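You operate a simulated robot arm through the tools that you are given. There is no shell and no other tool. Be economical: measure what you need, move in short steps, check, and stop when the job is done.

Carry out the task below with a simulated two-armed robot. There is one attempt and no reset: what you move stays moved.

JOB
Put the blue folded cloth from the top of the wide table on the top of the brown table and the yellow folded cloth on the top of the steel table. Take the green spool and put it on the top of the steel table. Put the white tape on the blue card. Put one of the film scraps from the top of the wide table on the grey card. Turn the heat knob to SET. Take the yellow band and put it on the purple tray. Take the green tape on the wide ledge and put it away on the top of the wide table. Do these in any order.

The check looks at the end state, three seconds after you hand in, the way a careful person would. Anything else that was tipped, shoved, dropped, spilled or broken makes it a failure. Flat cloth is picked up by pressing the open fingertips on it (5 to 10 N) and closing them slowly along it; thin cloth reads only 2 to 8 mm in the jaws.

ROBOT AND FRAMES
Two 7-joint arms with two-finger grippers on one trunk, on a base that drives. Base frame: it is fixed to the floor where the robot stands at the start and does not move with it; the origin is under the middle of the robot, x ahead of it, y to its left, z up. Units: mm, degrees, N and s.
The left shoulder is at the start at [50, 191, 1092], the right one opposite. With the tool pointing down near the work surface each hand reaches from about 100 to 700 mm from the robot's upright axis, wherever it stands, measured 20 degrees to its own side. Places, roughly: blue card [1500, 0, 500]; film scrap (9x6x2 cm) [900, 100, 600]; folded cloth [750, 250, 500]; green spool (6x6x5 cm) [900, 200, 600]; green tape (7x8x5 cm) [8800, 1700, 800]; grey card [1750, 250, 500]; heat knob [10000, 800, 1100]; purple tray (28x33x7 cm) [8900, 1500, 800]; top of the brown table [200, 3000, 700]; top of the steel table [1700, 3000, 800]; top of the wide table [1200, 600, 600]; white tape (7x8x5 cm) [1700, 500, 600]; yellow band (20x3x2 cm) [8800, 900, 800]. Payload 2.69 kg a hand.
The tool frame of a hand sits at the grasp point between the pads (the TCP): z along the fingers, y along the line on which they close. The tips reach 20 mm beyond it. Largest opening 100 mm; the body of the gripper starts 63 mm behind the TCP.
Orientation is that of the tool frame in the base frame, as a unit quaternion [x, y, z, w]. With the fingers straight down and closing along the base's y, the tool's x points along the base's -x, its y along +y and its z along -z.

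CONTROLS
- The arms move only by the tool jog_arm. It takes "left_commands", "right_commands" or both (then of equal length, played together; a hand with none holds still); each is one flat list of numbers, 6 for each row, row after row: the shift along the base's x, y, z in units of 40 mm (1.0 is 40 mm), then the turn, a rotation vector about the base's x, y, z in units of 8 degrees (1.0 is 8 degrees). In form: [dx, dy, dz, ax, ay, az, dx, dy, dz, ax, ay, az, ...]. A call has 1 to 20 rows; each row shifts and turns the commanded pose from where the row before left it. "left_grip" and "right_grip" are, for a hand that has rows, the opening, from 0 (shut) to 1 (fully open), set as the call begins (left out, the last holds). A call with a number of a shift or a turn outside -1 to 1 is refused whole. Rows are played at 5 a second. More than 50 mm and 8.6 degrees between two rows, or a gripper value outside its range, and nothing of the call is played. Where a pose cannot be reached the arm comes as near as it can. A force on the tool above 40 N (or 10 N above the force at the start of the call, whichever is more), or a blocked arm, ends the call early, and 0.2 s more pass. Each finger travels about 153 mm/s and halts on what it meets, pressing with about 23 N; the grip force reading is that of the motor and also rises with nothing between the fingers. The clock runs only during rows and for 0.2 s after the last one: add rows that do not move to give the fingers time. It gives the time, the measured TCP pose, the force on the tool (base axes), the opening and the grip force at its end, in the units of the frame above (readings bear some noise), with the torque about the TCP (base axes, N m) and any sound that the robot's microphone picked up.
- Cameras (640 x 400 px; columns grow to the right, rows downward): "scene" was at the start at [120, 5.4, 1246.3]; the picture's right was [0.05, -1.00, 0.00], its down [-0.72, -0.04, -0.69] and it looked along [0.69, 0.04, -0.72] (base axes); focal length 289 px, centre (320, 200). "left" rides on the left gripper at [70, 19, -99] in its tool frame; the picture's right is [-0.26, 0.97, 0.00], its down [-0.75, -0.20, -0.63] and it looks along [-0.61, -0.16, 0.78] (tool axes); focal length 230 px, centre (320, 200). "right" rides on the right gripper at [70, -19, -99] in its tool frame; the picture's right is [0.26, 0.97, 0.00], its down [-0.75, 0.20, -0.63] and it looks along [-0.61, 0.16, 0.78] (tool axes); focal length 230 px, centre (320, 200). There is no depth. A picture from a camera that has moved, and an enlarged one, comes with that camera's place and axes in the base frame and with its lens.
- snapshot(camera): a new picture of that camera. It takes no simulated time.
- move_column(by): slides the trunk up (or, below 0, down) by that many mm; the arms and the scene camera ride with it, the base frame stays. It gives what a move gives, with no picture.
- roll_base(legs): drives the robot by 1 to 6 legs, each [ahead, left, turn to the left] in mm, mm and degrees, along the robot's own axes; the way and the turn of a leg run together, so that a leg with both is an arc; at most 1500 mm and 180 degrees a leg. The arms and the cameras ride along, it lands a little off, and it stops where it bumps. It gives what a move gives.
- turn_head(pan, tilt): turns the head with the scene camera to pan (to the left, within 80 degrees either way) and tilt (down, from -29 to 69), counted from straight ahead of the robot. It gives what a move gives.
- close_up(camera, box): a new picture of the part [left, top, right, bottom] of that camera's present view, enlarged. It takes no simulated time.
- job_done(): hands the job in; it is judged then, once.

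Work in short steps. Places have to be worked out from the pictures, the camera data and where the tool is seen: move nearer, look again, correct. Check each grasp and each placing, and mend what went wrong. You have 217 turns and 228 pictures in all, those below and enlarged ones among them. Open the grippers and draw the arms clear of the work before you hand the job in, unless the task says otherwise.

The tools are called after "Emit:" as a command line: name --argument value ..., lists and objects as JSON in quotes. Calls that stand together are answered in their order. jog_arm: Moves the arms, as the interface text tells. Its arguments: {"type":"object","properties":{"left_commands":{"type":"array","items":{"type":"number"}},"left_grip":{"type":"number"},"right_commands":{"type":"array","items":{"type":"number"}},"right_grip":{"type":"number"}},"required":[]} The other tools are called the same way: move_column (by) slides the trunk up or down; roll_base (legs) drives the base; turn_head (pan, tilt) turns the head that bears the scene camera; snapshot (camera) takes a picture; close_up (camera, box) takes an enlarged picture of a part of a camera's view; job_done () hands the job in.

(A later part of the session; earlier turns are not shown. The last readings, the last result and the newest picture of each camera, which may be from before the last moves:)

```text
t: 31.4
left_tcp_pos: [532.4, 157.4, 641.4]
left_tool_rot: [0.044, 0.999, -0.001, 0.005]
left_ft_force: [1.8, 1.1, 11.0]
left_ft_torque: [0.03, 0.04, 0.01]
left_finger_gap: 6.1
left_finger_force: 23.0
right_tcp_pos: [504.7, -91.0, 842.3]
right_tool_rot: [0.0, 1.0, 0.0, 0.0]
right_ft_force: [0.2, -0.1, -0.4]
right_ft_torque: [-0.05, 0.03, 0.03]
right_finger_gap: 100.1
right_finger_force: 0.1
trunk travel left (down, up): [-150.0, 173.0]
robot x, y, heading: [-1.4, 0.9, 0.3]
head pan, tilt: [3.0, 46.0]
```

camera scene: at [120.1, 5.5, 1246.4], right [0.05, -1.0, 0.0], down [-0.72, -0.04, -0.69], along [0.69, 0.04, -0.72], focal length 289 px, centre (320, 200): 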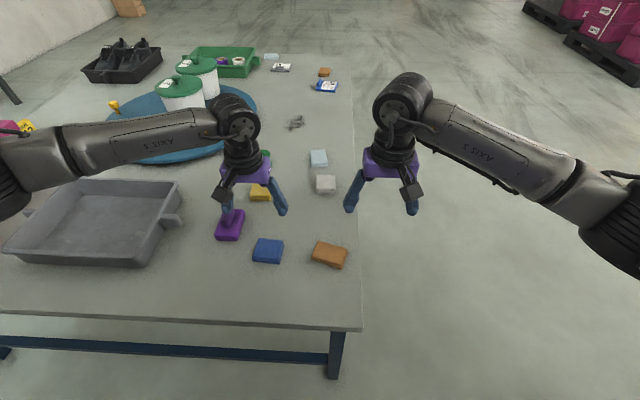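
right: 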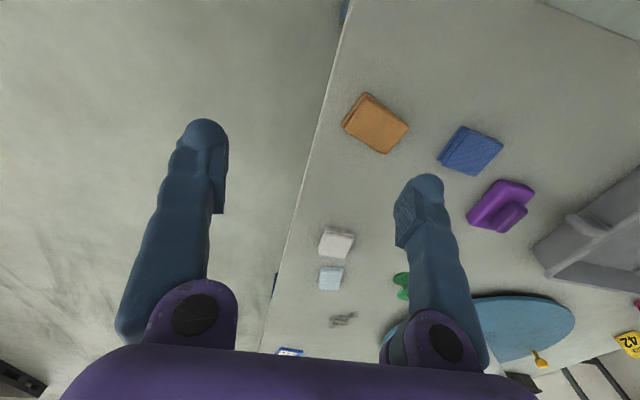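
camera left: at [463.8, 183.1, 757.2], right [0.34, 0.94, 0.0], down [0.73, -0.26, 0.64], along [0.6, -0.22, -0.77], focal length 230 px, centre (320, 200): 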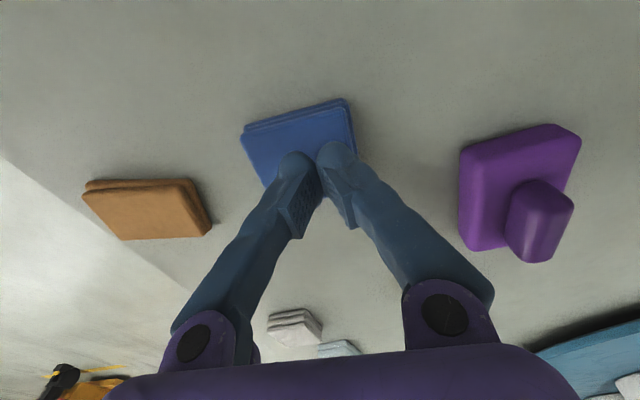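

Gap 6.1 mm at 23 N with 11 N press. Now lift very slowly.

Emit:
jog_arm --left_commands '[0, 0, 0, 0, 0, 0, 0, 0, 0, 0, 0, 0, 0, 0, 0.03, 0, 0, 0, 0, 0, 0.03, 0, 0, 0, 0, 0, 0.03, 0, 0, 0]'

Emit:
jog_arm --left_commands '[0, 0, 0.05, 0, 0, 0, 0, 0, 0.05, 0, 0, 0, 0, 0, 0.05, 0, 0, 0, 0, 0, 0.05, 0, 0, 0, 0, 0, 0.1, 0, 0, 0]'

Emit:
snapshot --camera "left"

```text
t: 32.6
left_tcp_pos: [532.8, 157.7, 642.2]
left_tool_rot: [0.045, 0.999, 0.0, 0.003]
left_ft_force: [0.6, 0.0, 0.7]
left_ft_torque: [-0.01, 0.01, -0.03]
left_finger_gap: 0.0
left_finger_force: 23.0
right_tcp_pos: [506.2, -92.1, 842.0]
right_tool_rot: [0.0, 1.0, 0.0, 0.001]
right_ft_force: [0.9, 1.3, -0.6]
right_ft_torque: [-0.01, 0.02, -0.04]
right_finger_gap: 100.1
right_finger_force: 0.0
trunk travel left (down, up): [-150.0, 173.0]
robot x, y, heading: [-1.7, -0.9, 0.2]
head pan, tilt: [3.0, 46.0]
```

```text
t: 33.8
left_tcp_pos: [532.9, 158.1, 655.3]
left_tool_rot: [0.044, 0.999, -0.002, 0.003]
left_ft_force: [-0.2, -0.2, 0.1]
left_ft_torque: [0.02, 0.0, 0.02]
left_finger_gap: 0.0
left_finger_force: 23.2
right_tcp_pos: [504.0, -91.9, 839.7]
right_tool_rot: [-0.001, 1.0, -0.001, 0.0]
right_ft_force: [0.1, -1.0, 0.5]
right_ft_torque: [0.0, -0.02, 0.05]
right_finger_gap: 99.8
right_finger_force: 0.0
trunk travel left (down, up): [-150.0, 173.0]
robot x, y, heading: [-0.5, 2.7, -0.1]
head pan, tilt: [3.0, 46.0]
```

```text
206 pictures are left
camera left: at [463.9, 182.8, 755.0], right [0.34, 0.94, 0.0], down [0.73, -0.26, 0.64], along [0.6, -0.22, -0.77], focal length 230 px, centre (320, 200)
```

left: 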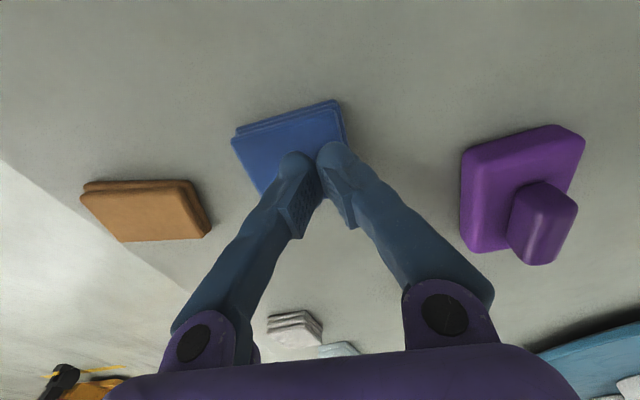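

The top ply slips out of a pinch. I'll raise, look again, and retry the straddle grip with better centring and a slow lift.

Emit:
jog_arm --left_commands '[0, 0, 0.8, 0, 0, 0, 0, 0, 0.8, 0, 0, 0, 0, 0, 0, 0, 0, 0]' --left_grip 1.0

Emit:
snapshot --camera "left"

Emit:
close_up --camera "left" --box '[240, 40, 400, 140]'

```text
t: 34.6
left_tcp_pos: [532.7, 156.4, 720.4]
left_tool_rot: [0.044, 0.999, -0.002, 0.003]
left_ft_force: [-0.2, -0.5, 0.0]
left_ft_torque: [-0.03, 0.03, 0.0]
left_finger_gap: 99.9
left_finger_force: 0.0
right_tcp_pos: [504.7, -91.7, 841.7]
right_tool_rot: [0.0, 1.0, 0.0, 0.0]
right_ft_force: [0.6, 0.7, -0.6]
right_ft_torque: [-0.01, -0.02, 0.0]
right_finger_gap: 99.9
right_finger_force: 0.2
trunk travel left (down, up): [-150.0, 173.0]
robot x, y, heading: [-2.8, 1.0, -0.0]
head pan, tilt: [3.0, 46.0]
```

```text
205 pictures are left
camera left: at [464.3, 182.4, 820.1], right [0.34, 0.94, 0.0], down [0.73, -0.26, 0.64], along [0.6, -0.22, -0.77], focal length 230 px, centre (320, 200)
```

left: 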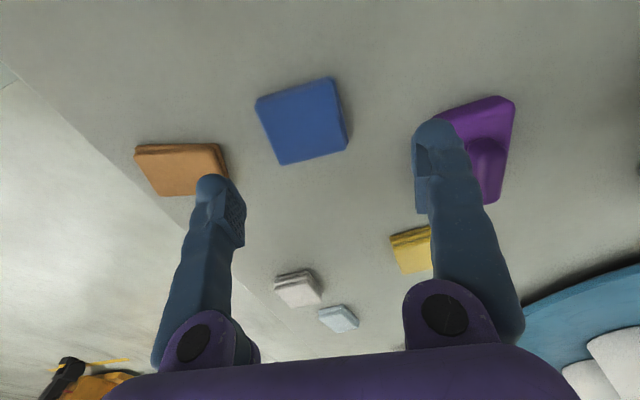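

```text
4.00 times, centred on (320, 90) of left
camera zoom: at [464.3, 182.4, 820.1], right [0.34, 0.94, 0.0], down [0.73, -0.26, 0.64], along [0.6, -0.22, -0.77], focal length 920 px, centre (320, 640)
```

zoom: 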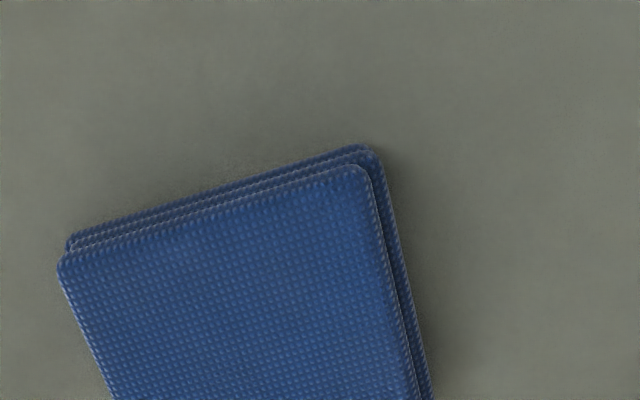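

The cloth is now centred about [534,140], plies roughly 57×67 mm. I go down straddling it, close, wait, and lift slowly with readings.

Emit:
jog_arm --left_commands '[0.05, -0.42, -0.9, 0, 0, 0.2, 0, 0, -0.9, 0, 0, 0, 0, 0, -0.6, 0, 0, 0, 0, 0, -0.15, 0, 0, 0, 0, 0, 0, 0, 0, 0]' --left_grip 1.0

Emit:
snapshot --camera "left"

Emit:
jog_arm --left_commands '[0, 0, 0, 0, 0, 0, 0, 0, 0, 0, 0, 0, 0, 0, 0, 0, 0, 0, 0, 0, 0, 0, 0, 0]' --left_grip 0.4

Emit:
snapshot --camera "left"

Emit:
close_up --camera "scene" --box '[220, 200, 340, 275]'

```text
t: 35.8
left_tcp_pos: [534.5, 140.0, 616.9]
left_tool_rot: [0.03, 1.0, -0.002, 0.004]
left_ft_force: [0.8, 0.2, -0.4]
left_ft_torque: [0.03, -0.01, 0.02]
left_finger_gap: 100.2
left_finger_force: 0.1
right_tcp_pos: [505.5, -91.6, 841.6]
right_tool_rot: [0.0, 1.0, 0.0, 0.0]
right_ft_force: [0.6, 0.1, 0.0]
right_ft_torque: [0.0, 0.02, 0.02]
right_finger_gap: 100.3
right_finger_force: 0.1
trunk travel left (down, up): [-150.0, 173.0]
robot x, y, heading: [1.1, 0.4, 0.2]
head pan, tilt: [3.0, 46.0]
```

```text
203 pictures are left
camera left: at [465.5, 163.5, 716.8], right [0.32, 0.95, 0.0], down [0.73, -0.24, 0.64], along [0.6, -0.2, -0.77], focal length 230 px, centre (320, 200)
```

left: 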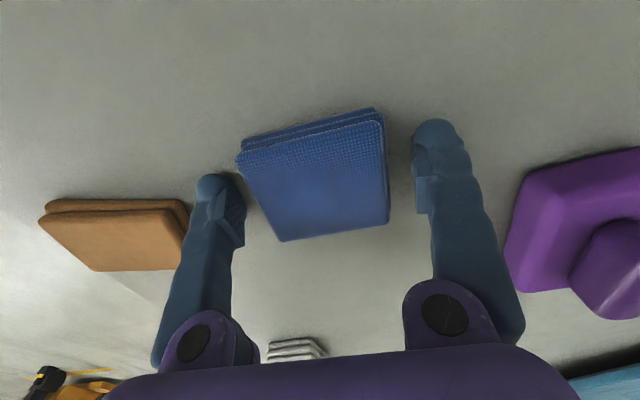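

```text
t: 36.8
left_tcp_pos: [535.8, 142.5, 618.3]
left_tool_rot: [0.03, 1.0, 0.0, 0.005]
left_ft_force: [4.2, 9.4, 18.0]
left_ft_torque: [0.65, 0.07, -0.15]
left_finger_gap: 71.8
left_finger_force: 22.5
right_tcp_pos: [504.5, -91.0, 843.6]
right_tool_rot: [-0.001, 1.0, 0.001, 0.001]
right_ft_force: [-0.4, 0.0, 0.0]
right_ft_torque: [-0.02, 0.01, -0.03]
right_finger_gap: 100.1
right_finger_force: 0.1
trunk travel left (down, up): [-150.0, 173.0]
robot x, y, heading: [-2.2, -0.1, 0.2]
head pan, tilt: [3.0, 46.0]
```

```text
202 pictures are left
camera left: at [466.1, 164.2, 718.6], right [0.32, 0.95, 0.0], down [0.73, -0.24, 0.64], along [0.61, -0.2, -0.77], focal length 230 px, centre (320, 200)
```

left: 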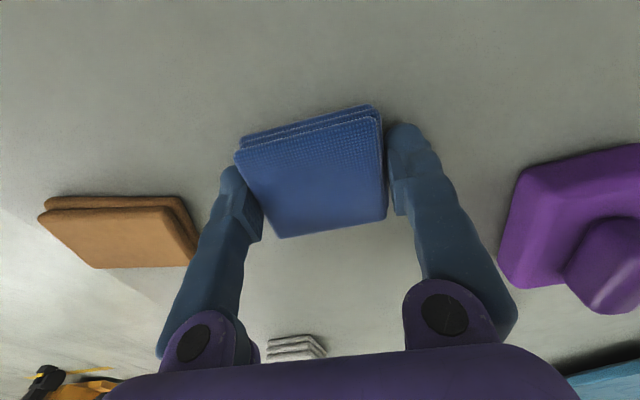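

```text
5.33 times, centred on (280, 238) of scene
camera zoom: at [118.5, 5.9, 1246.8], right [0.05, -1.0, 0.0], down [-0.72, -0.04, -0.7], along [0.69, 0.04, -0.72], focal length 1543 px, centre (533, 0)
```

zoom: 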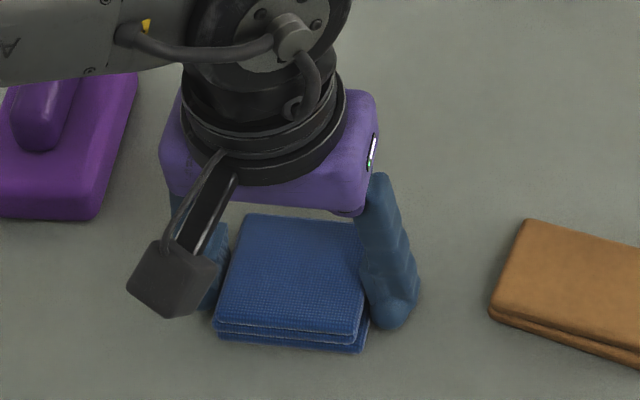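

Both pads press the sides at 71.8 mm. Lift slowly.

Emit:
jog_arm --left_commands '[0, 0, 0.05, 0, 0, 0, 0, 0, 0.05, 0, 0, 0, 0, 0, 0.05, 0, 0, 0, 0, 0, 0.05, 0, 0, 0]'

Emit:
snapshot --camera "left"

Emit:
close_up --camera "scene" --box '[220, 200, 340, 275]'

```text
t: 37.8
left_tcp_pos: [534.0, 139.8, 625.9]
left_tool_rot: [0.03, 1.0, -0.002, 0.003]
left_ft_force: [-0.1, -0.6, -1.0]
left_ft_torque: [0.0, 0.02, -0.02]
left_finger_gap: 71.7
left_finger_force: 23.2
right_tcp_pos: [505.1, -91.0, 841.0]
right_tool_rot: [0.0, 1.0, 0.0, -0.001]
right_ft_force: [0.0, 0.3, -1.0]
right_ft_torque: [-0.01, -0.05, 0.0]
right_finger_gap: 100.4
right_finger_force: 0.0
trunk travel left (down, up): [-150.0, 173.0]
robot x, y, heading: [0.1, 0.7, 0.1]
head pan, tilt: [3.0, 46.0]
```

```text
200 pictures are left
camera left: at [464.6, 163.8, 724.7], right [0.32, 0.95, 0.0], down [0.73, -0.24, 0.63], along [0.6, -0.2, -0.77], focal length 230 px, centre (320, 200)
```

left: 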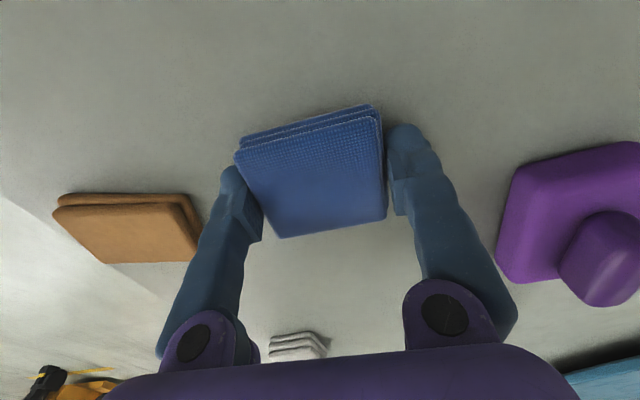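

```text
5.33 times, centred on (280, 238) of scene
camera zoom: at [119.7, 5.8, 1246.4], right [0.05, -1.0, 0.0], down [-0.72, -0.04, -0.69], along [0.69, 0.04, -0.72], focal length 1543 px, centre (533, 0)
```

zoom: 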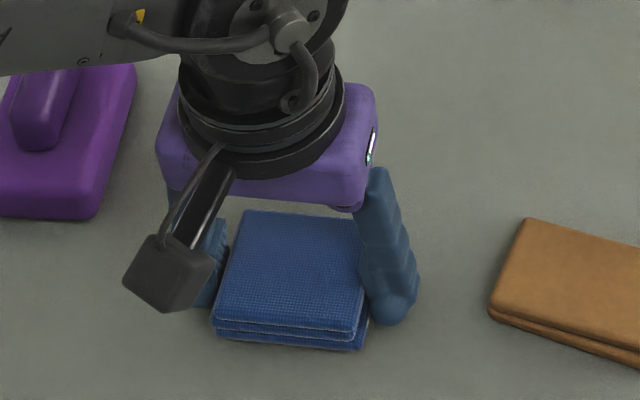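

It stays in the grip and rises. Continue lifting gently.

Emit:
jog_arm --left_commands '[0, 0, 0.1, 0, 0, 0, 0, 0, 0.15, 0, 0, 0, 0, 0, 0.2, 0, 0, 0, 0, 0, 0.25, 0, 0, 0, 0, 0, 0.3, 0, 0, 0, 0, 0, 0.3, 0, 0, 0, 0, 0, 0.3, 0, 0, 0, 0, 0, 0.2, 0, 0, 0, 0, 0, 0.1, 0, 0, 0]'

Emit:
snapshot --camera "left"

```text
t: 39.8
left_tcp_pos: [535.5, 141.5, 701.4]
left_tool_rot: [0.03, 1.0, -0.002, 0.003]
left_ft_force: [0.2, 1.1, 0.1]
left_ft_torque: [0.05, 0.03, 0.0]
left_finger_gap: 71.7
left_finger_force: 22.9
right_tcp_pos: [505.2, -91.6, 842.0]
right_tool_rot: [0.0, 1.0, 0.0, 0.001]
right_ft_force: [0.7, 0.1, -0.6]
right_ft_torque: [0.01, 0.03, 0.03]
right_finger_gap: 99.9
right_finger_force: 0.0
trunk travel left (down, up): [-150.0, 173.0]
robot x, y, heading: [1.0, 3.2, 0.2]
head pan, tilt: [3.0, 46.0]
```

```text
198 pictures are left
camera left: at [465.6, 164.8, 801.7], right [0.32, 0.95, 0.0], down [0.73, -0.24, 0.64], along [0.6, -0.2, -0.77], focal length 230 px, centre (320, 200)
```

left: 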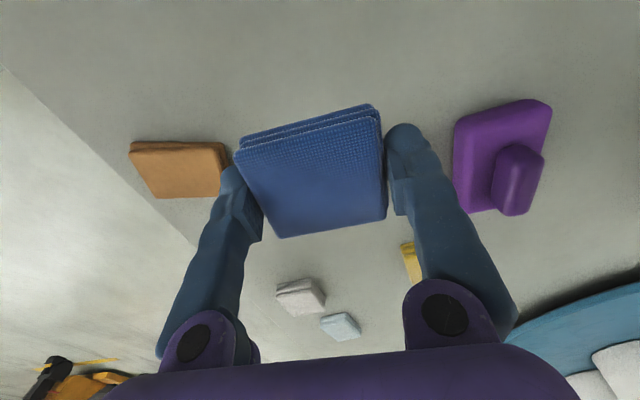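

Blue cloth is held. I raise it further to carry height before driving round to the right side for the yellow cloth.

Emit:
jog_arm --left_commands '[-0.2, 0.1, 0.3, 0, 0, 0, -0.3, 0.2, 0.4, 0, 0, 0, -0.3, 0.2, 0.5, 0, 0, 0, -0.3, 0.2, 0.5, 0, 0, 0, -0.3, 0.2, 0.5, 0, 0, 0, -0.3, 0.2, 0.5, 0, 0, 0, -0.3, 0.2, 0.5, 0, 0, 0, -0.2, 0.1, 0.4, 0, 0, 0, 0, 0, 0.2, 0, 0, 0]'

Emit:
roll_base --legs '[[-150, 0, 0], [0, -650, 0], [750, 0, 0], [0, 0, 90]]'

Emit:
snapshot --camera "scene"

Emit:
snapshot --camera "left"

```text
t: 41.8
left_tcp_pos: [446.8, 197.1, 853.5]
left_tool_rot: [0.031, 1.0, -0.002, 0.003]
left_ft_force: [0.3, 0.1, 0.0]
left_ft_torque: [0.0, 0.01, 0.03]
left_finger_gap: 71.4
left_finger_force: 23.0
right_tcp_pos: [505.1, -90.9, 841.7]
right_tool_rot: [-0.001, 1.0, 0.0, -0.001]
right_ft_force: [-0.1, -0.8, 0.5]
right_ft_torque: [0.0, -0.02, -0.01]
right_finger_gap: 100.0
right_finger_force: 0.1
trunk travel left (down, up): [-150.0, 173.0]
robot x, y, heading: [2.1, -0.9, 0.2]
head pan, tilt: [3.0, 46.0]
```

```text
t: 56.4
left_tcp_pos: [409.3, -199.5, 853.5]
left_tool_rot: [-0.688, 0.726, 0.002, 0.004]
left_ft_force: [0.5, -0.5, -0.5]
left_ft_torque: [0.02, 0.0, -0.02]
left_finger_gap: 71.4
left_finger_force: 22.5
right_tcp_pos: [696.6, -138.4, 842.7]
right_tool_rot: [0.711, -0.703, 0.0, 0.0]
right_ft_force: [0.4, -0.4, -0.6]
right_ft_torque: [0.02, -0.01, 0.05]
right_finger_gap: 99.9
right_finger_force: 0.1
trunk travel left (down, up): [-150.0, 173.0]
robot x, y, heading: [609.1, -647.5, 90.6]
head pan, tilt: [3.0, 46.0]
```

```text
197 pictures are left
camera scene: at [603.7, -523.2, 1246.5], right [1.0, 0.06, 0.0], down [0.04, -0.72, -0.69], along [-0.04, 0.69, -0.72], focal length 289 px, centre (320, 200)
```

scene: 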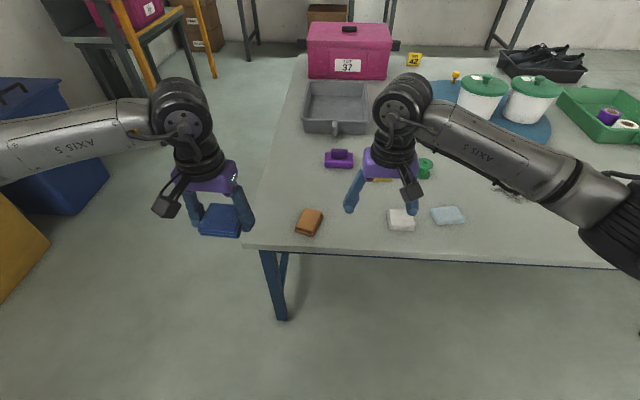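

```text
196 pictures are left
camera left: at [385.7, -268.5, 952.7], right [-0.95, 0.31, 0.0], down [0.24, 0.73, 0.64], along [0.2, 0.6, -0.77], focal length 230 px, centre (320, 200)
```

left: 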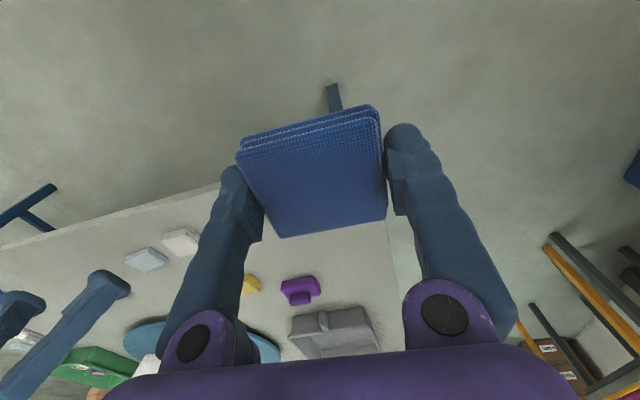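

The blue cloth rides well. I move nearer to the table edge (same clearance as at the start) for the yellow cloth.

Emit:
roll_base --legs '[[205, -40, -0.6]]'

Emit:
jog_arm --right_commands '[0.1, 1, -0.2, 0, 0, 0, 0.1, 1, -0.3, 0, 0, 0, 0.1, 1, -0.4, 0, 0, 0]' --right_grip 1

Emit:
snapshot --camera "scene"

Emit:
snapshot --camera "right"

```text
t: 58.1
left_tcp_pos: [451.8, 8.8, 852.6]
left_tool_rot: [-0.685, 0.729, 0.001, 0.004]
left_ft_force: [0.4, 0.1, -0.5]
left_ft_torque: [-0.01, -0.02, 0.02]
left_finger_gap: 71.4
left_finger_force: 22.5
right_tcp_pos: [740.9, 67.2, 840.9]
right_tool_rot: [-0.707, 0.707, 0.0, 0.001]
right_ft_force: [-1.0, 0.2, -0.3]
right_ft_torque: [-0.05, 0.02, 0.01]
right_finger_gap: 99.7
right_finger_force: 0.0
trunk travel left (down, up): [-150.0, 173.0]
robot x, y, heading: [648.6, -440.4, 90.0]
head pan, tilt: [3.0, 46.0]
```

```text
t: 58.9
left_tcp_pos: [451.7, 9.9, 853.0]
left_tool_rot: [-0.685, 0.728, 0.0, 0.004]
left_ft_force: [-0.7, -0.4, -0.5]
left_ft_torque: [-0.01, -0.03, -0.01]
left_finger_gap: 71.3
left_finger_force: 23.2
right_tcp_pos: [751.2, 187.2, 805.4]
right_tool_rot: [0.708, -0.706, 0.0, -0.001]
right_ft_force: [0.9, -0.1, 0.0]
right_ft_torque: [-0.04, 0.01, -0.03]
right_finger_gap: 100.0
right_finger_force: 0.1
trunk travel left (down, up): [-150.0, 173.0]
robot x, y, heading: [646.3, -438.9, 90.1]
head pan, tilt: [3.0, 46.0]
```

```text
195 pictures are left
camera scene: at [643.7, -316.5, 1246.4], right [1.0, 0.05, 0.0], down [0.04, -0.72, -0.69], along [-0.04, 0.69, -0.72], focal length 289 px, centre (320, 200)
```

scene: 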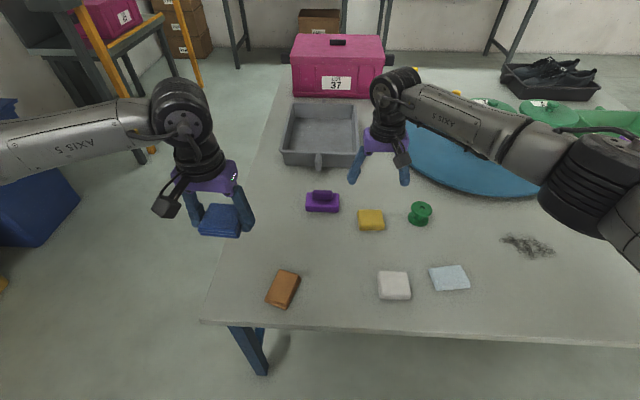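

```text
194 pictures are left
camera right: at [769.8, 117.3, 903.9], right [-0.97, -0.26, 0.0], down [-0.2, 0.75, 0.63], along [-0.16, 0.61, -0.78], focal length 230 px, centre (320, 200)
```

right: 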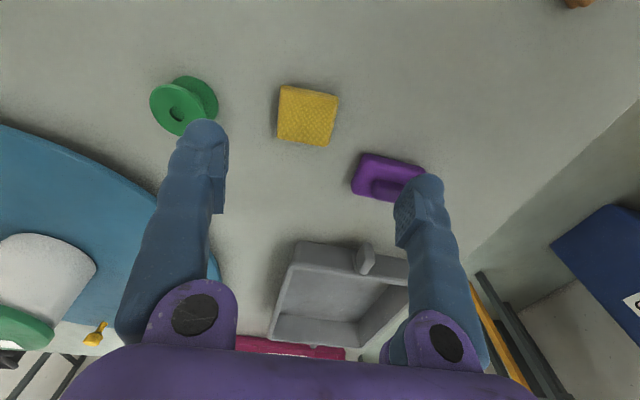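

Yellow cloth is about [761,217], 66×62 mm, yawed about +6°. I move the right hand over it, lowering to just above.

Emit:
jog_arm --right_commands '[0.12, 0.37, -0.8, 0, 0, 0.8, 0.12, 0.37, -0.8, 0, 0, 0, 0, 0, -0.8, 0, 0, 0, 0, 0, -0.8, 0, 0, 0, 0, 0, -0.8, 0, 0, 0, 0, 0, 0, 0, 0, 0]'

Emit:
snapshot --camera "right"

Emit:
close_up --camera "scene" --box '[290, 160, 450, 260]'

```text
t: 60.3
left_tcp_pos: [451.6, 7.9, 851.4]
left_tool_rot: [-0.685, 0.728, 0.001, 0.003]
left_ft_force: [0.1, -0.1, 0.0]
left_ft_torque: [0.01, -0.02, -0.03]
left_finger_gap: 71.2
left_finger_force: 22.9
right_tcp_pos: [760.6, 205.7, 667.3]
right_tool_rot: [0.745, -0.667, 0.0, 0.0]
right_ft_force: [0.3, 0.0, -0.7]
right_ft_torque: [-0.02, 0.03, 0.03]
right_finger_gap: 99.8
right_finger_force: 0.0
right hand out of reach, approached as far as the arm can: row 4, 5
trunk travel left (down, up): [-150.0, 173.0]
robot x, y, heading: [652.1, -438.3, 90.0]
head pan, tilt: [3.0, 46.0]
```

```text
193 pictures are left
camera right: at [785.9, 138.5, 766.3], right [-0.93, -0.36, 0.0], down [-0.28, 0.72, 0.63], along [-0.23, 0.59, -0.78], focal length 230 px, centre (320, 200)
```

right: 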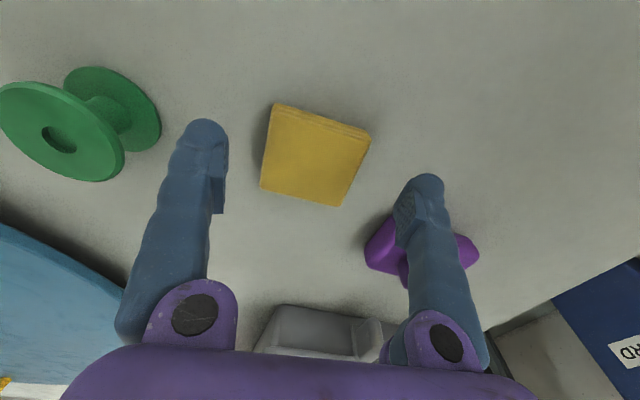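

```text
4.00 times, centred on (370, 210) of scene
camera zoom: at [643.9, -316.8, 1246.5], right [1.0, 0.05, 0.0], down [0.04, -0.72, -0.69], along [-0.04, 0.69, -0.72], focal length 1157 px, centre (120, 160)
```

zoom: 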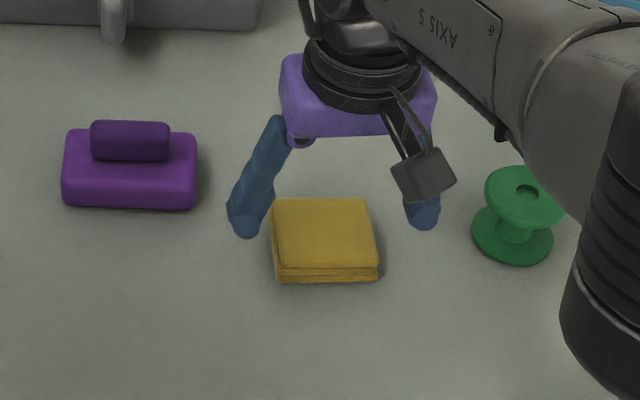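

Just out of reach low down, so I raise that hand 80 mm and lower the trunk 100 mm.

Emit:
jog_arm --right_commands '[0, 0, 1, 0, 0, 0, 0, 0, 1, 0, 0, 0]'

Emit:
move_column --by -100

Emit:
snapshot --camera "right"

```text
t: 60.9
left_tcp_pos: [452.2, 7.9, 852.3]
left_tool_rot: [-0.685, 0.729, 0.001, 0.004]
left_ft_force: [1.0, -0.3, -0.1]
left_ft_torque: [0.01, 0.0, 0.0]
left_finger_gap: 71.2
left_finger_force: 23.4
right_tcp_pos: [760.8, 206.2, 747.2]
right_tool_rot: [0.745, -0.667, 0.001, 0.0]
right_ft_force: [1.0, 0.2, 0.2]
right_ft_torque: [0.0, -0.04, 0.0]
right_finger_gap: 100.1
right_finger_force: 0.0
trunk travel left (down, up): [-150.0, 173.0]
robot x, y, heading: [651.9, -440.3, 90.0]
head pan, tilt: [3.0, 46.0]
```

```text
t: 62.2
left_tcp_pos: [452.4, 8.8, 754.2]
left_tool_rot: [-0.685, 0.728, 0.002, 0.004]
left_ft_force: [0.0, 0.8, 0.2]
left_ft_torque: [0.0, 0.0, 0.03]
left_finger_gap: 71.4
left_finger_force: 22.8
right_tcp_pos: [762.2, 205.6, 649.1]
right_tool_rot: [0.746, -0.666, 0.0, 0.0]
right_ft_force: [-0.2, 0.1, 0.2]
right_ft_torque: [0.01, 0.02, -0.01]
right_finger_gap: 100.0
right_finger_force: 0.0
trunk travel left (down, up): [-50.0, 273.0]
robot x, y, heading: [646.5, -436.1, 89.9]
head pan, tilt: [3.0, 46.0]
```

```text
191 pictures are left
camera right: at [786.2, 138.3, 747.5], right [-0.93, -0.36, 0.0], down [-0.28, 0.72, 0.63], along [-0.23, 0.59, -0.78], focal length 230 px, centre (320, 200)
```

right: 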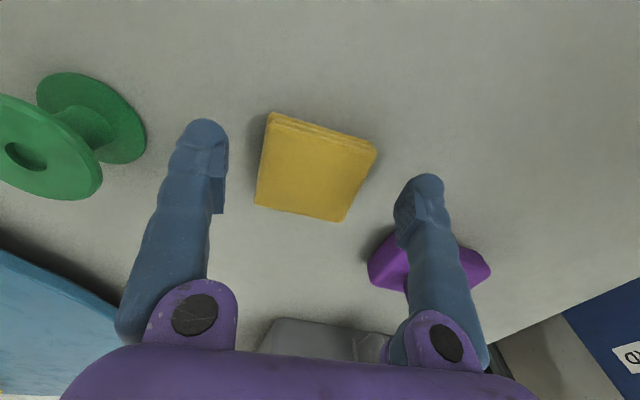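

Cloth centre confirmed at [763,215]. I shift +9 mm in y and descend to straddle, then close and lift slowly.

Emit:
jog_arm --right_commands '[0, 0.24, -0.2, 0, 0, 0, 0, 0, -0.3, 0, 0, 0, 0, 0, -0.2, 0, 0, 0, 0, 0, -0.07, 0, 0, 0, 0, 0, 0, 0, 0, 0]'

Emit:
jog_arm --right_commands '[0, 0, 0, 0, 0, 0, 0, 0, 0, 0, 0, 0, 0, 0, 0, 0, 0, 0, 0, 0, 0, 0, 0, 0]' --right_grip 0.4

Emit:
jog_arm --right_commands '[0, 0, 0.05, 0, 0, 0, 0, 0, 0.05, 0, 0, 0, 0, 0, 0.05, 0, 0, 0, 0, 0, 0.05, 0, 0, 0]'

Emit:
snapshot --camera "right"

```text
t: 63.4
left_tcp_pos: [452.2, 8.9, 753.5]
left_tool_rot: [-0.685, 0.728, 0.001, 0.003]
left_ft_force: [-0.3, -0.7, -0.9]
left_ft_torque: [-0.03, -0.06, 0.05]
left_finger_gap: 71.4
left_finger_force: 23.5
right_tcp_pos: [760.6, 215.2, 617.6]
right_tool_rot: [0.746, -0.666, 0.0, 0.0]
right_ft_force: [0.1, -0.6, -0.6]
right_ft_torque: [0.03, -0.01, 0.01]
right_finger_gap: 99.9
right_finger_force: 0.1
trunk travel left (down, up): [-50.0, 273.0]
robot x, y, heading: [646.2, -437.6, 90.2]
head pan, tilt: [3.0, 46.0]
```

```text
t: 64.4
left_tcp_pos: [451.4, 8.6, 753.6]
left_tool_rot: [-0.686, 0.728, 0.001, 0.004]
left_ft_force: [0.0, -0.5, -1.1]
left_ft_torque: [0.0, 0.0, 0.01]
left_finger_gap: 71.3
left_finger_force: 22.7
right_tcp_pos: [760.3, 215.5, 618.2]
right_tool_rot: [0.745, -0.667, -0.001, -0.001]
right_ft_force: [0.0, 2.2, 10.4]
right_ft_torque: [0.01, 0.03, -0.03]
right_finger_gap: 72.8
right_finger_force: 22.5
trunk travel left (down, up): [-50.0, 273.0]
robot x, y, heading: [651.8, -437.6, 90.2]
head pan, tilt: [3.0, 46.0]
```

```text
t: 65.4
left_tcp_pos: [451.8, 7.1, 752.3]
left_tool_rot: [-0.685, 0.729, 0.0, 0.004]
left_ft_force: [0.1, 0.2, -0.2]
left_ft_torque: [-0.01, 0.02, -0.01]
left_finger_gap: 71.4
left_finger_force: 23.0
right_tcp_pos: [760.7, 214.7, 625.4]
right_tool_rot: [0.745, -0.667, 0.001, 0.001]
right_ft_force: [-0.4, -0.1, -0.7]
right_ft_torque: [0.03, -0.01, -0.04]
right_finger_gap: 72.5
right_finger_force: 23.1
trunk travel left (down, up): [-50.0, 273.0]
robot x, y, heading: [653.4, -438.1, 90.0]
head pan, tilt: [3.0, 46.0]
```

```text
190 pictures are left
camera right: at [786.4, 147.6, 724.2], right [-0.93, -0.36, 0.0], down [-0.28, 0.72, 0.63], along [-0.23, 0.59, -0.78], focal length 230 px, centre (320, 200)
```

right: 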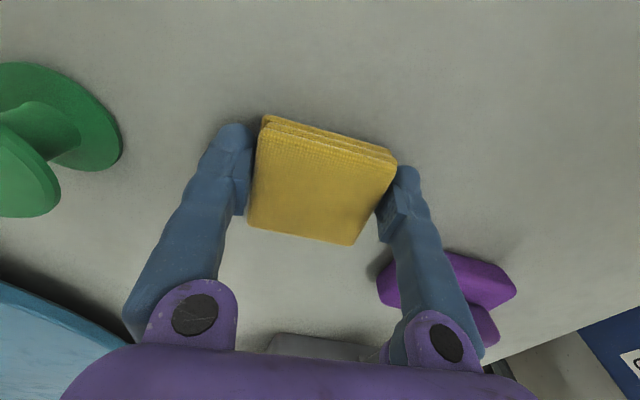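

Yellow held at 72.5 mm. I lift it slowly and pull it toward the robot, then raise the trunk to carry height.

Emit:
jog_arm --right_commands '[0, 0, 0.1, 0, 0, 0, 0, 0, 0.15, 0, 0, 0, 0, 0, 0.2, 0, 0, 0, 0, 0, 0.3, 0, 0, 0, 0, -0.2, 0.3, 0, 0, 0, 0, -0.3, 0.3, 0, 0, 0, 0, -0.4, 0.3, 0, 0, 0, 0, -0.4, 0.3, 0, 0, 0, 0, -0.5, 0.3, 0, 0, 0, 0, -0.5, 0.3, 0, 0, 0, 0, -0.5, 0.3, 0, 0, 0, 0, -0.5, 0.2, 0, 0, 0, 0, -0.5, 0.1, 0, 0, 0, 0, -0.5, 0, 0, 0, 0, 0, -0.4, 0, 0, 0, 0, 0, -0.2, 0, 0, 0, 0]'

Emit:
move_column --by 200

Emit:
snapshot --camera "scene"

```text
t: 68.8
left_tcp_pos: [453.2, 8.6, 753.1]
left_tool_rot: [-0.686, 0.728, 0.001, 0.004]
left_ft_force: [-0.6, -0.5, -0.3]
left_ft_torque: [0.05, 0.02, 0.0]
left_finger_gap: 71.2
left_finger_force: 23.3
right_tcp_pos: [760.2, 19.9, 752.1]
right_tool_rot: [0.745, -0.667, 0.0, 0.0]
right_ft_force: [-0.7, 0.7, -0.5]
right_ft_torque: [0.01, 0.0, 0.01]
right_finger_gap: 71.7
right_finger_force: 23.2
trunk travel left (down, up): [-50.0, 273.0]
robot x, y, heading: [648.0, -442.1, 90.0]
head pan, tilt: [3.0, 46.0]
```

```text
t: 71.0
left_tcp_pos: [452.1, 9.1, 953.0]
left_tool_rot: [-0.685, 0.728, 0.001, 0.004]
left_ft_force: [0.4, 0.3, -0.4]
left_ft_torque: [0.02, -0.03, 0.02]
left_finger_gap: 71.3
left_finger_force: 23.1
right_tcp_pos: [761.0, 19.8, 951.4]
right_tool_rot: [0.745, -0.667, 0.001, 0.001]
right_ft_force: [0.5, 0.2, 0.4]
right_ft_torque: [0.0, -0.01, -0.02]
right_finger_gap: 71.4
right_finger_force: 23.0
trunk travel left (down, up): [-250.0, 73.0]
robot x, y, heading: [646.5, -439.1, 90.0]
head pan, tilt: [3.0, 46.0]
```

```text
189 pictures are left
camera scene: at [644.1, -316.6, 1346.4], right [1.0, 0.05, 0.0], down [0.04, -0.72, -0.69], along [-0.04, 0.69, -0.72], focal length 289 px, centre (320, 200)
```

scene: 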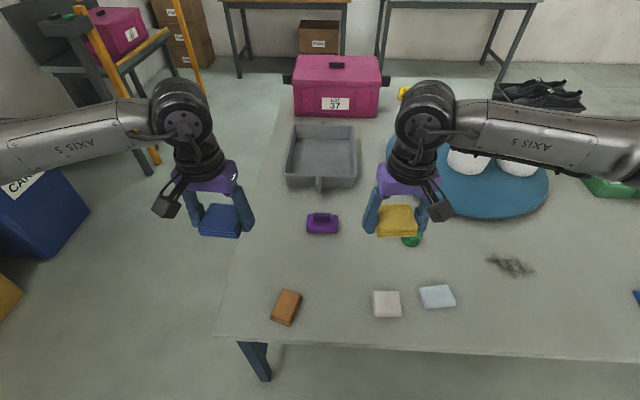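

Both cloths are held. The far-end route is open, so I drive around the table's far end to come at the steel and brown tables from the front.

Emit:
roll_base --legs '[[-260, 0, 0], [0, -1500, 0], [0, -600, 0], [1500, 0, 0], [900, 0, 0]]'

Emit:
turn_head --pan 35 --tilt 25

Emit:
snapshot --camera "scene"

```text
t: 102.5
left_tcp_pos: [2582.5, 2152.1, 953.8]
left_tool_rot: [-0.681, 0.732, 0.002, 0.004]
left_ft_force: [0.4, 0.2, -0.2]
left_ft_torque: [-0.02, 0.01, -0.02]
left_finger_gap: 70.9
left_finger_force: 23.0
right_tcp_pos: [2890.6, 2161.4, 951.7]
right_tool_rot: [0.743, -0.669, 0.0, 0.0]
right_ft_force: [-0.5, 0.3, -0.3]
right_ft_torque: [-0.04, -0.02, 0.0]
right_finger_gap: 71.3
right_finger_force: 23.1
trunk travel left (down, up): [-250.0, 73.0]
robot x, y, heading: [2776.8, 1703.1, 89.6]
head pan, tilt: [3.0, 46.0]
```

```text
t: 103.5
left_tcp_pos: [2581.7, 2153.3, 953.2]
left_tool_rot: [-0.683, 0.731, 0.001, 0.004]
left_ft_force: [-0.4, 1.0, -0.5]
left_ft_torque: [-0.03, 0.02, 0.02]
left_finger_gap: 71.0
left_finger_force: 22.6
right_tcp_pos: [2890.9, 2160.2, 950.4]
right_tool_rot: [0.743, -0.67, 0.0, 0.0]
right_ft_force: [-0.3, -0.5, -0.2]
right_ft_torque: [0.02, -0.02, -0.03]
right_finger_gap: 71.5
right_finger_force: 22.7
trunk travel left (down, up): [-250.0, 73.0]
robot x, y, heading: [2775.6, 1701.2, 89.5]
head pan, tilt: [35.0, 25.0]
```

```text
188 pictures are left
camera scene: at [2723.1, 1820.9, 1378.4], right [0.82, 0.57, 0.0], down [0.24, -0.35, -0.91], along [-0.51, 0.75, -0.42], focal length 289 px, centre (320, 200)
```

scene: 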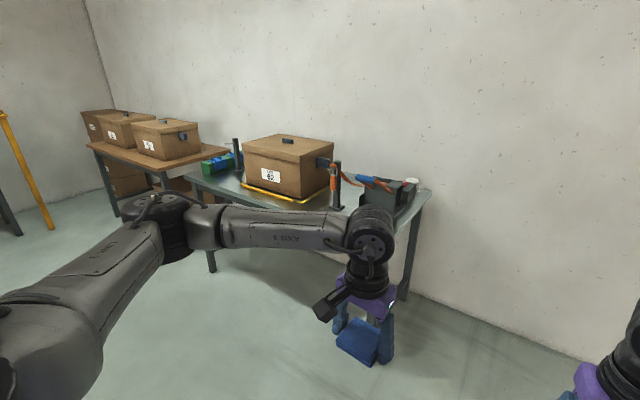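

Steel table front is near y 2680, x about 1245–2430; brown table front near y 2760, x<700. I advance to y≈2050, strafe left in front of the steel table, and look.

Emit:
roll_base --legs '[[330, 0, 0.4], [0, 0, 0], [0, 1000, 0]]'

Emit:
turn_head --pan 0 --tilt 35

Emit:
snapshot --camera "scene"

```text
t: 114.7
left_tcp_pos: [1580.4, 2480.8, 952.6]
left_tool_rot: [-0.684, 0.729, 0.001, 0.004]
left_ft_force: [-0.8, -0.3, -1.3]
left_ft_torque: [-0.04, 0.01, -0.02]
left_finger_gap: 70.9
left_finger_force: 22.8
right_tcp_pos: [1889.6, 2490.6, 951.5]
right_tool_rot: [0.745, -0.667, 0.0, 0.0]
right_ft_force: [-0.6, -1.0, 0.7]
right_ft_torque: [0.02, -0.02, -0.01]
right_finger_gap: 71.1
right_finger_force: 23.0
trunk travel left (down, up): [-250.0, 73.0]
robot x, y, heading: [1781.7, 2027.9, 90.0]
head pan, tilt: [35.0, 25.0]
```

```text
t: 115.7
left_tcp_pos: [1580.9, 2479.9, 953.8]
left_tool_rot: [-0.684, 0.729, 0.0, 0.003]
left_ft_force: [0.2, 0.0, 0.4]
left_ft_torque: [-0.02, 0.03, 0.02]
left_finger_gap: 70.9
left_finger_force: 23.3
right_tcp_pos: [1889.9, 2491.1, 951.9]
right_tool_rot: [0.745, -0.667, 0.001, 0.0]
right_ft_force: [0.5, 0.1, 0.2]
right_ft_torque: [0.0, 0.03, -0.01]
right_finger_gap: 71.0
right_finger_force: 23.0
trunk travel left (down, up): [-250.0, 73.0]
robot x, y, heading: [1773.8, 2029.1, 89.9]
head pan, tilt: [0.0, 35.0]
```

```text
187 pictures are left
camera scene: at [1776.3, 2161.8, 1362.7], right [1.0, 0.0, 0.0], down [0.0, -0.57, -0.82], along [0.0, 0.82, -0.57], focal length 289 px, centre (320, 200)
```

scene: 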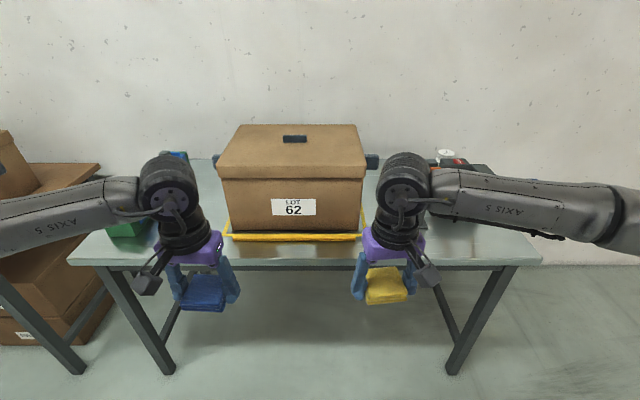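

Free space on the steel table right of the yellow frame near [2060,2790]. I shift the base so the right hand can place the yellow cloth there.

Emit:
roll_base --legs '[[130, -110, 0]]'

Emit:
jog_arm --right_commands '[0.3, 0.3, 0, 0, 0, 0, 0.3, 0.5, 0, 0, 0, 0, 0.3, 0.6, 0, 0, 0, 0, 0.3, 0.6, 0, 0, 0, 0, 0.2, 0.6, 0, 0, 0, 0, 0.1, 0.6, 0, 0, 0, 0, 0, 0.5, 0, 0, 0, 0, 0, 0.3, 0, 0, 0, 0]'

Emit:
turn_head --pan -10 --tilt 45

Emit:
snapshot --camera "scene"

Emit:
snapshot --camera "right"

```text
t: 117.3
left_tcp_pos: [1689.7, 2609.3, 953.2]
left_tool_rot: [-0.684, 0.729, 0.002, 0.003]
left_ft_force: [0.0, -1.0, -0.4]
left_ft_torque: [-0.02, 0.0, 0.02]
left_finger_gap: 71.0
left_finger_force: 23.1
right_tcp_pos: [1998.5, 2619.3, 951.1]
right_tool_rot: [0.745, -0.667, 0.0, 0.0]
right_ft_force: [-0.1, -0.3, -0.4]
right_ft_torque: [-0.02, 0.01, -0.01]
right_finger_gap: 71.0
right_finger_force: 23.5
trunk travel left (down, up): [-250.0, 73.0]
robot x, y, heading: [1892.1, 2163.4, 90.0]
head pan, tilt: [0.0, 35.0]
```

```text
t: 119.1
left_tcp_pos: [1689.7, 2608.6, 953.1]
left_tool_rot: [-0.685, 0.729, 0.001, 0.004]
left_ft_force: [0.4, 0.6, -0.4]
left_ft_torque: [-0.03, 0.01, 0.0]
left_finger_gap: 71.0
left_finger_force: 22.5
right_tcp_pos: [2058.7, 2779.9, 951.7]
right_tool_rot: [0.745, -0.667, 0.0, 0.0]
right_ft_force: [0.7, -0.5, -0.1]
right_ft_torque: [-0.01, -0.01, -0.02]
right_finger_gap: 71.4
right_finger_force: 23.1
trunk travel left (down, up): [-250.0, 73.0]
robot x, y, heading: [1888.6, 2157.1, 90.1]
head pan, tilt: [0.0, 35.0]
```

```text
t: 119.8
left_tcp_pos: [1690.9, 2609.1, 953.2]
left_tool_rot: [-0.685, 0.728, 0.001, 0.003]
left_ft_force: [0.8, 0.1, -0.4]
left_ft_torque: [0.03, 0.02, 0.02]
left_finger_gap: 70.8
left_finger_force: 22.9
right_tcp_pos: [2058.3, 2779.9, 952.0]
right_tool_rot: [0.745, -0.667, 0.0, 0.0]
right_ft_force: [-0.4, 0.1, -0.9]
right_ft_torque: [0.03, 0.02, -0.01]
right_finger_gap: 71.2
right_finger_force: 23.0
trunk travel left (down, up): [-250.0, 73.0]
robot x, y, heading: [1883.8, 2163.8, 90.1]
head pan, tilt: [-10.0, 45.0]
```

```text
186 pictures are left
camera scene: at [1899.9, 2282.8, 1347.9], right [0.98, -0.17, 0.0], down [-0.12, -0.7, -0.71], along [0.12, 0.7, -0.71], focal length 289 px, centre (320, 200)
```

scene: 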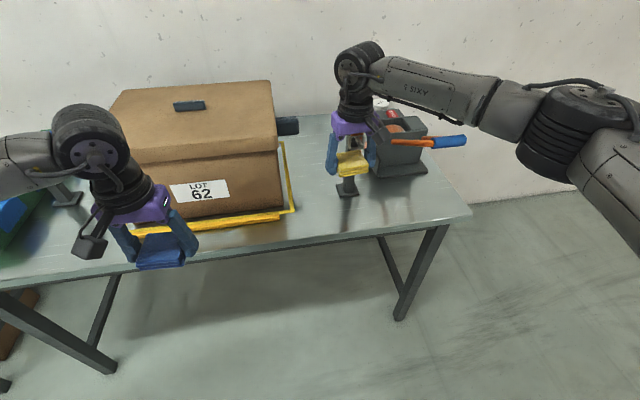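

```text
185 pictures are left
camera right: at [2083.6, 2711.7, 1050.1], right [-0.93, -0.36, 0.0], down [-0.28, 0.72, 0.63], along [-0.23, 0.59, -0.78], focal length 230 px, centre (320, 200)
```

right: 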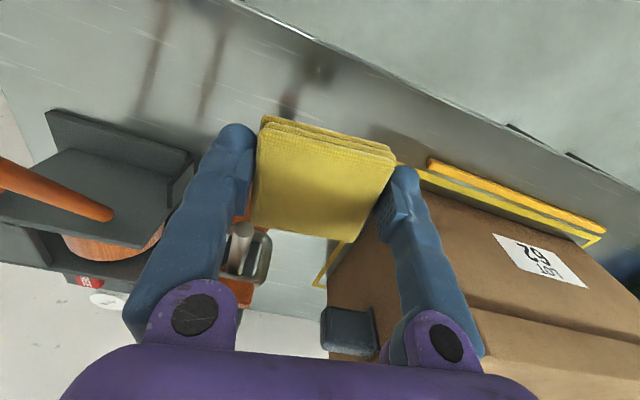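

A tall post stands behind the spot (about [2075,2850]), so I shift 25 mm toward the front edge and lower to just above the surface.

Emit:
jog_arm --right_commands '[0, -0.35, -0.2, 0, 0, 0, 0.1, -0.3, -0.4, 0, 0, 0, 0, 0, -0.5, 0, 0, 0, 0, 0, -0.5, 0, 0, 0, 0, 0, -0.5, 0, 0, 0, 0, 0, -0.4, 0, 0, 0, 0, 0, -0.2, 0, 0, 0, 0, 0, 0, 0, 0, 0]'

Emit:
snapshot --camera "right"

Emit:
close_up --camera "scene" --box '[260, 90, 480, 230]'

```text
t: 121.6
left_tcp_pos: [1689.7, 2608.4, 952.4]
left_tool_rot: [-0.684, 0.729, 0.001, 0.004]
left_ft_force: [1.1, -0.3, 0.2]
left_ft_torque: [0.04, -0.02, -0.01]
left_finger_gap: 70.9
left_finger_force: 22.9
right_tcp_pos: [2061.9, 2752.6, 843.7]
right_tool_rot: [0.745, -0.667, 0.0, 0.0]
right_ft_force: [1.2, -1.1, -1.1]
right_ft_torque: [0.01, 0.0, -0.01]
right_finger_gap: 71.2
right_finger_force: 23.5
trunk travel left (down, up): [-250.0, 73.0]
robot x, y, heading: [1885.0, 2160.9, 90.0]
head pan, tilt: [-10.0, 45.0]
```

```text
184 pictures are left
camera right: at [2088.2, 2685.5, 942.5], right [-0.93, -0.36, 0.0], down [-0.28, 0.72, 0.63], along [-0.23, 0.59, -0.78], focal length 230 px, centre (320, 200)
```

right: 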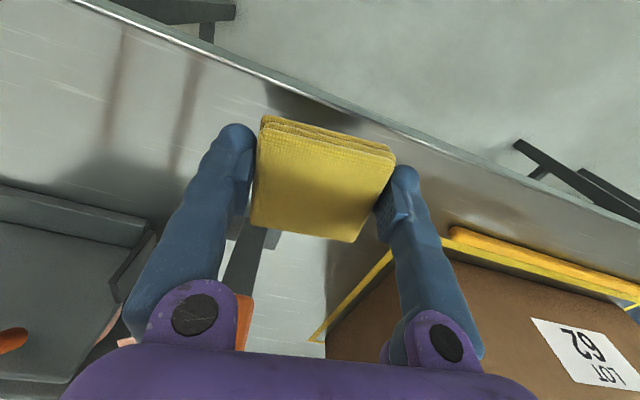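

```text
2.86 times, centred on (370, 160) of scene
camera zoom: at [1899.9, 2282.8, 1347.9], right [0.98, -0.17, 0.0], down [-0.12, -0.7, -0.71], along [0.12, 0.7, -0.71], focal length 826 px, centre (177, 314)
```

zoom: 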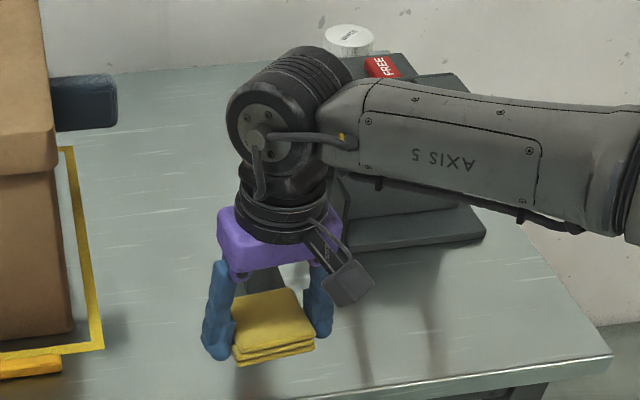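

Comparing views, the table is lower (~z 755) with front edge near y 2735, so the cloth would overhang. I shift 42 mm back over the table and descend stepwise.

Emit:
jog_arm --right_commands '[0, 0.35, 0, 0, 0, 0, 0, 0.4, 0, 0, 0, 0, 0, 0.3, -0.1, 0, 0, 0, 0, 0, -0.3, 0, 0, 0, 0, 0, -0.3, 0, 0, 0, 0, 0, -0.2, 0, 0, 0, 0, 0, 0, 0, 0, 0]'

Emit:
snapshot --camera "right"

Emit:
close_up --camera "scene" --box '[260, 90, 480, 230]'

```text
t: 122.8
left_tcp_pos: [1688.8, 2608.5, 952.9]
left_tool_rot: [-0.686, 0.728, 0.001, 0.003]
left_ft_force: [0.0, -0.2, -0.3]
left_ft_torque: [-0.01, 0.03, -0.01]
left_finger_gap: 70.8
left_finger_force: 23.0
right_tcp_pos: [2050.8, 2796.6, 826.5]
right_tool_rot: [0.751, -0.66, -0.006, 0.0]
right_ft_force: [-12.0, -1.2, 0.2]
right_ft_torque: [0.08, -1.68, 0.05]
right_finger_gap: 71.3
right_finger_force: 22.9
trunk travel left (down, up): [-250.0, 73.0]
robot x, y, heading: [1884.0, 2159.8, 90.0]
head pan, tilt: [-10.0, 45.0]
stopped in row 5 (right hand): the force on the tool passed its limit at 52 N (the readings are from after the stop); the commanded pose is now the measured one
```

```text
182 pictures are left
camera right: at [2079.0, 2728.6, 923.8], right [-0.93, -0.38, 0.01], down [-0.29, 0.71, 0.64], along [-0.25, 0.59, -0.77], focal length 230 px, centre (320, 200)
```

right: 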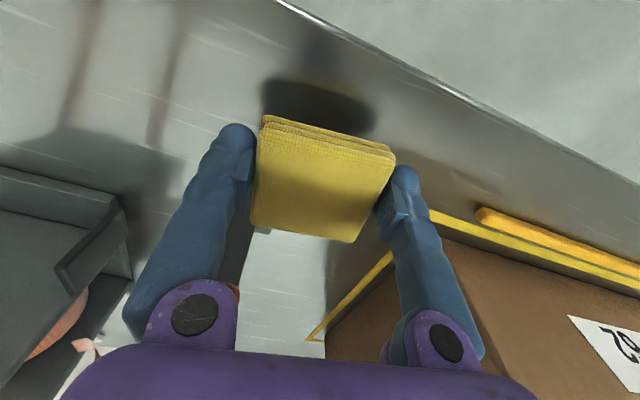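

```text
2.86 times, centred on (370, 160) of scene
camera zoom: at [1899.4, 2282.9, 1347.6], right [0.99, -0.17, 0.0], down [-0.12, -0.7, -0.71], along [0.12, 0.7, -0.71], focal length 826 px, centre (177, 314)
```

zoom: 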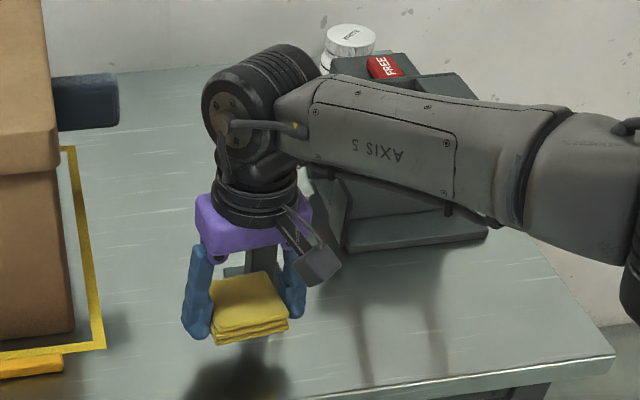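

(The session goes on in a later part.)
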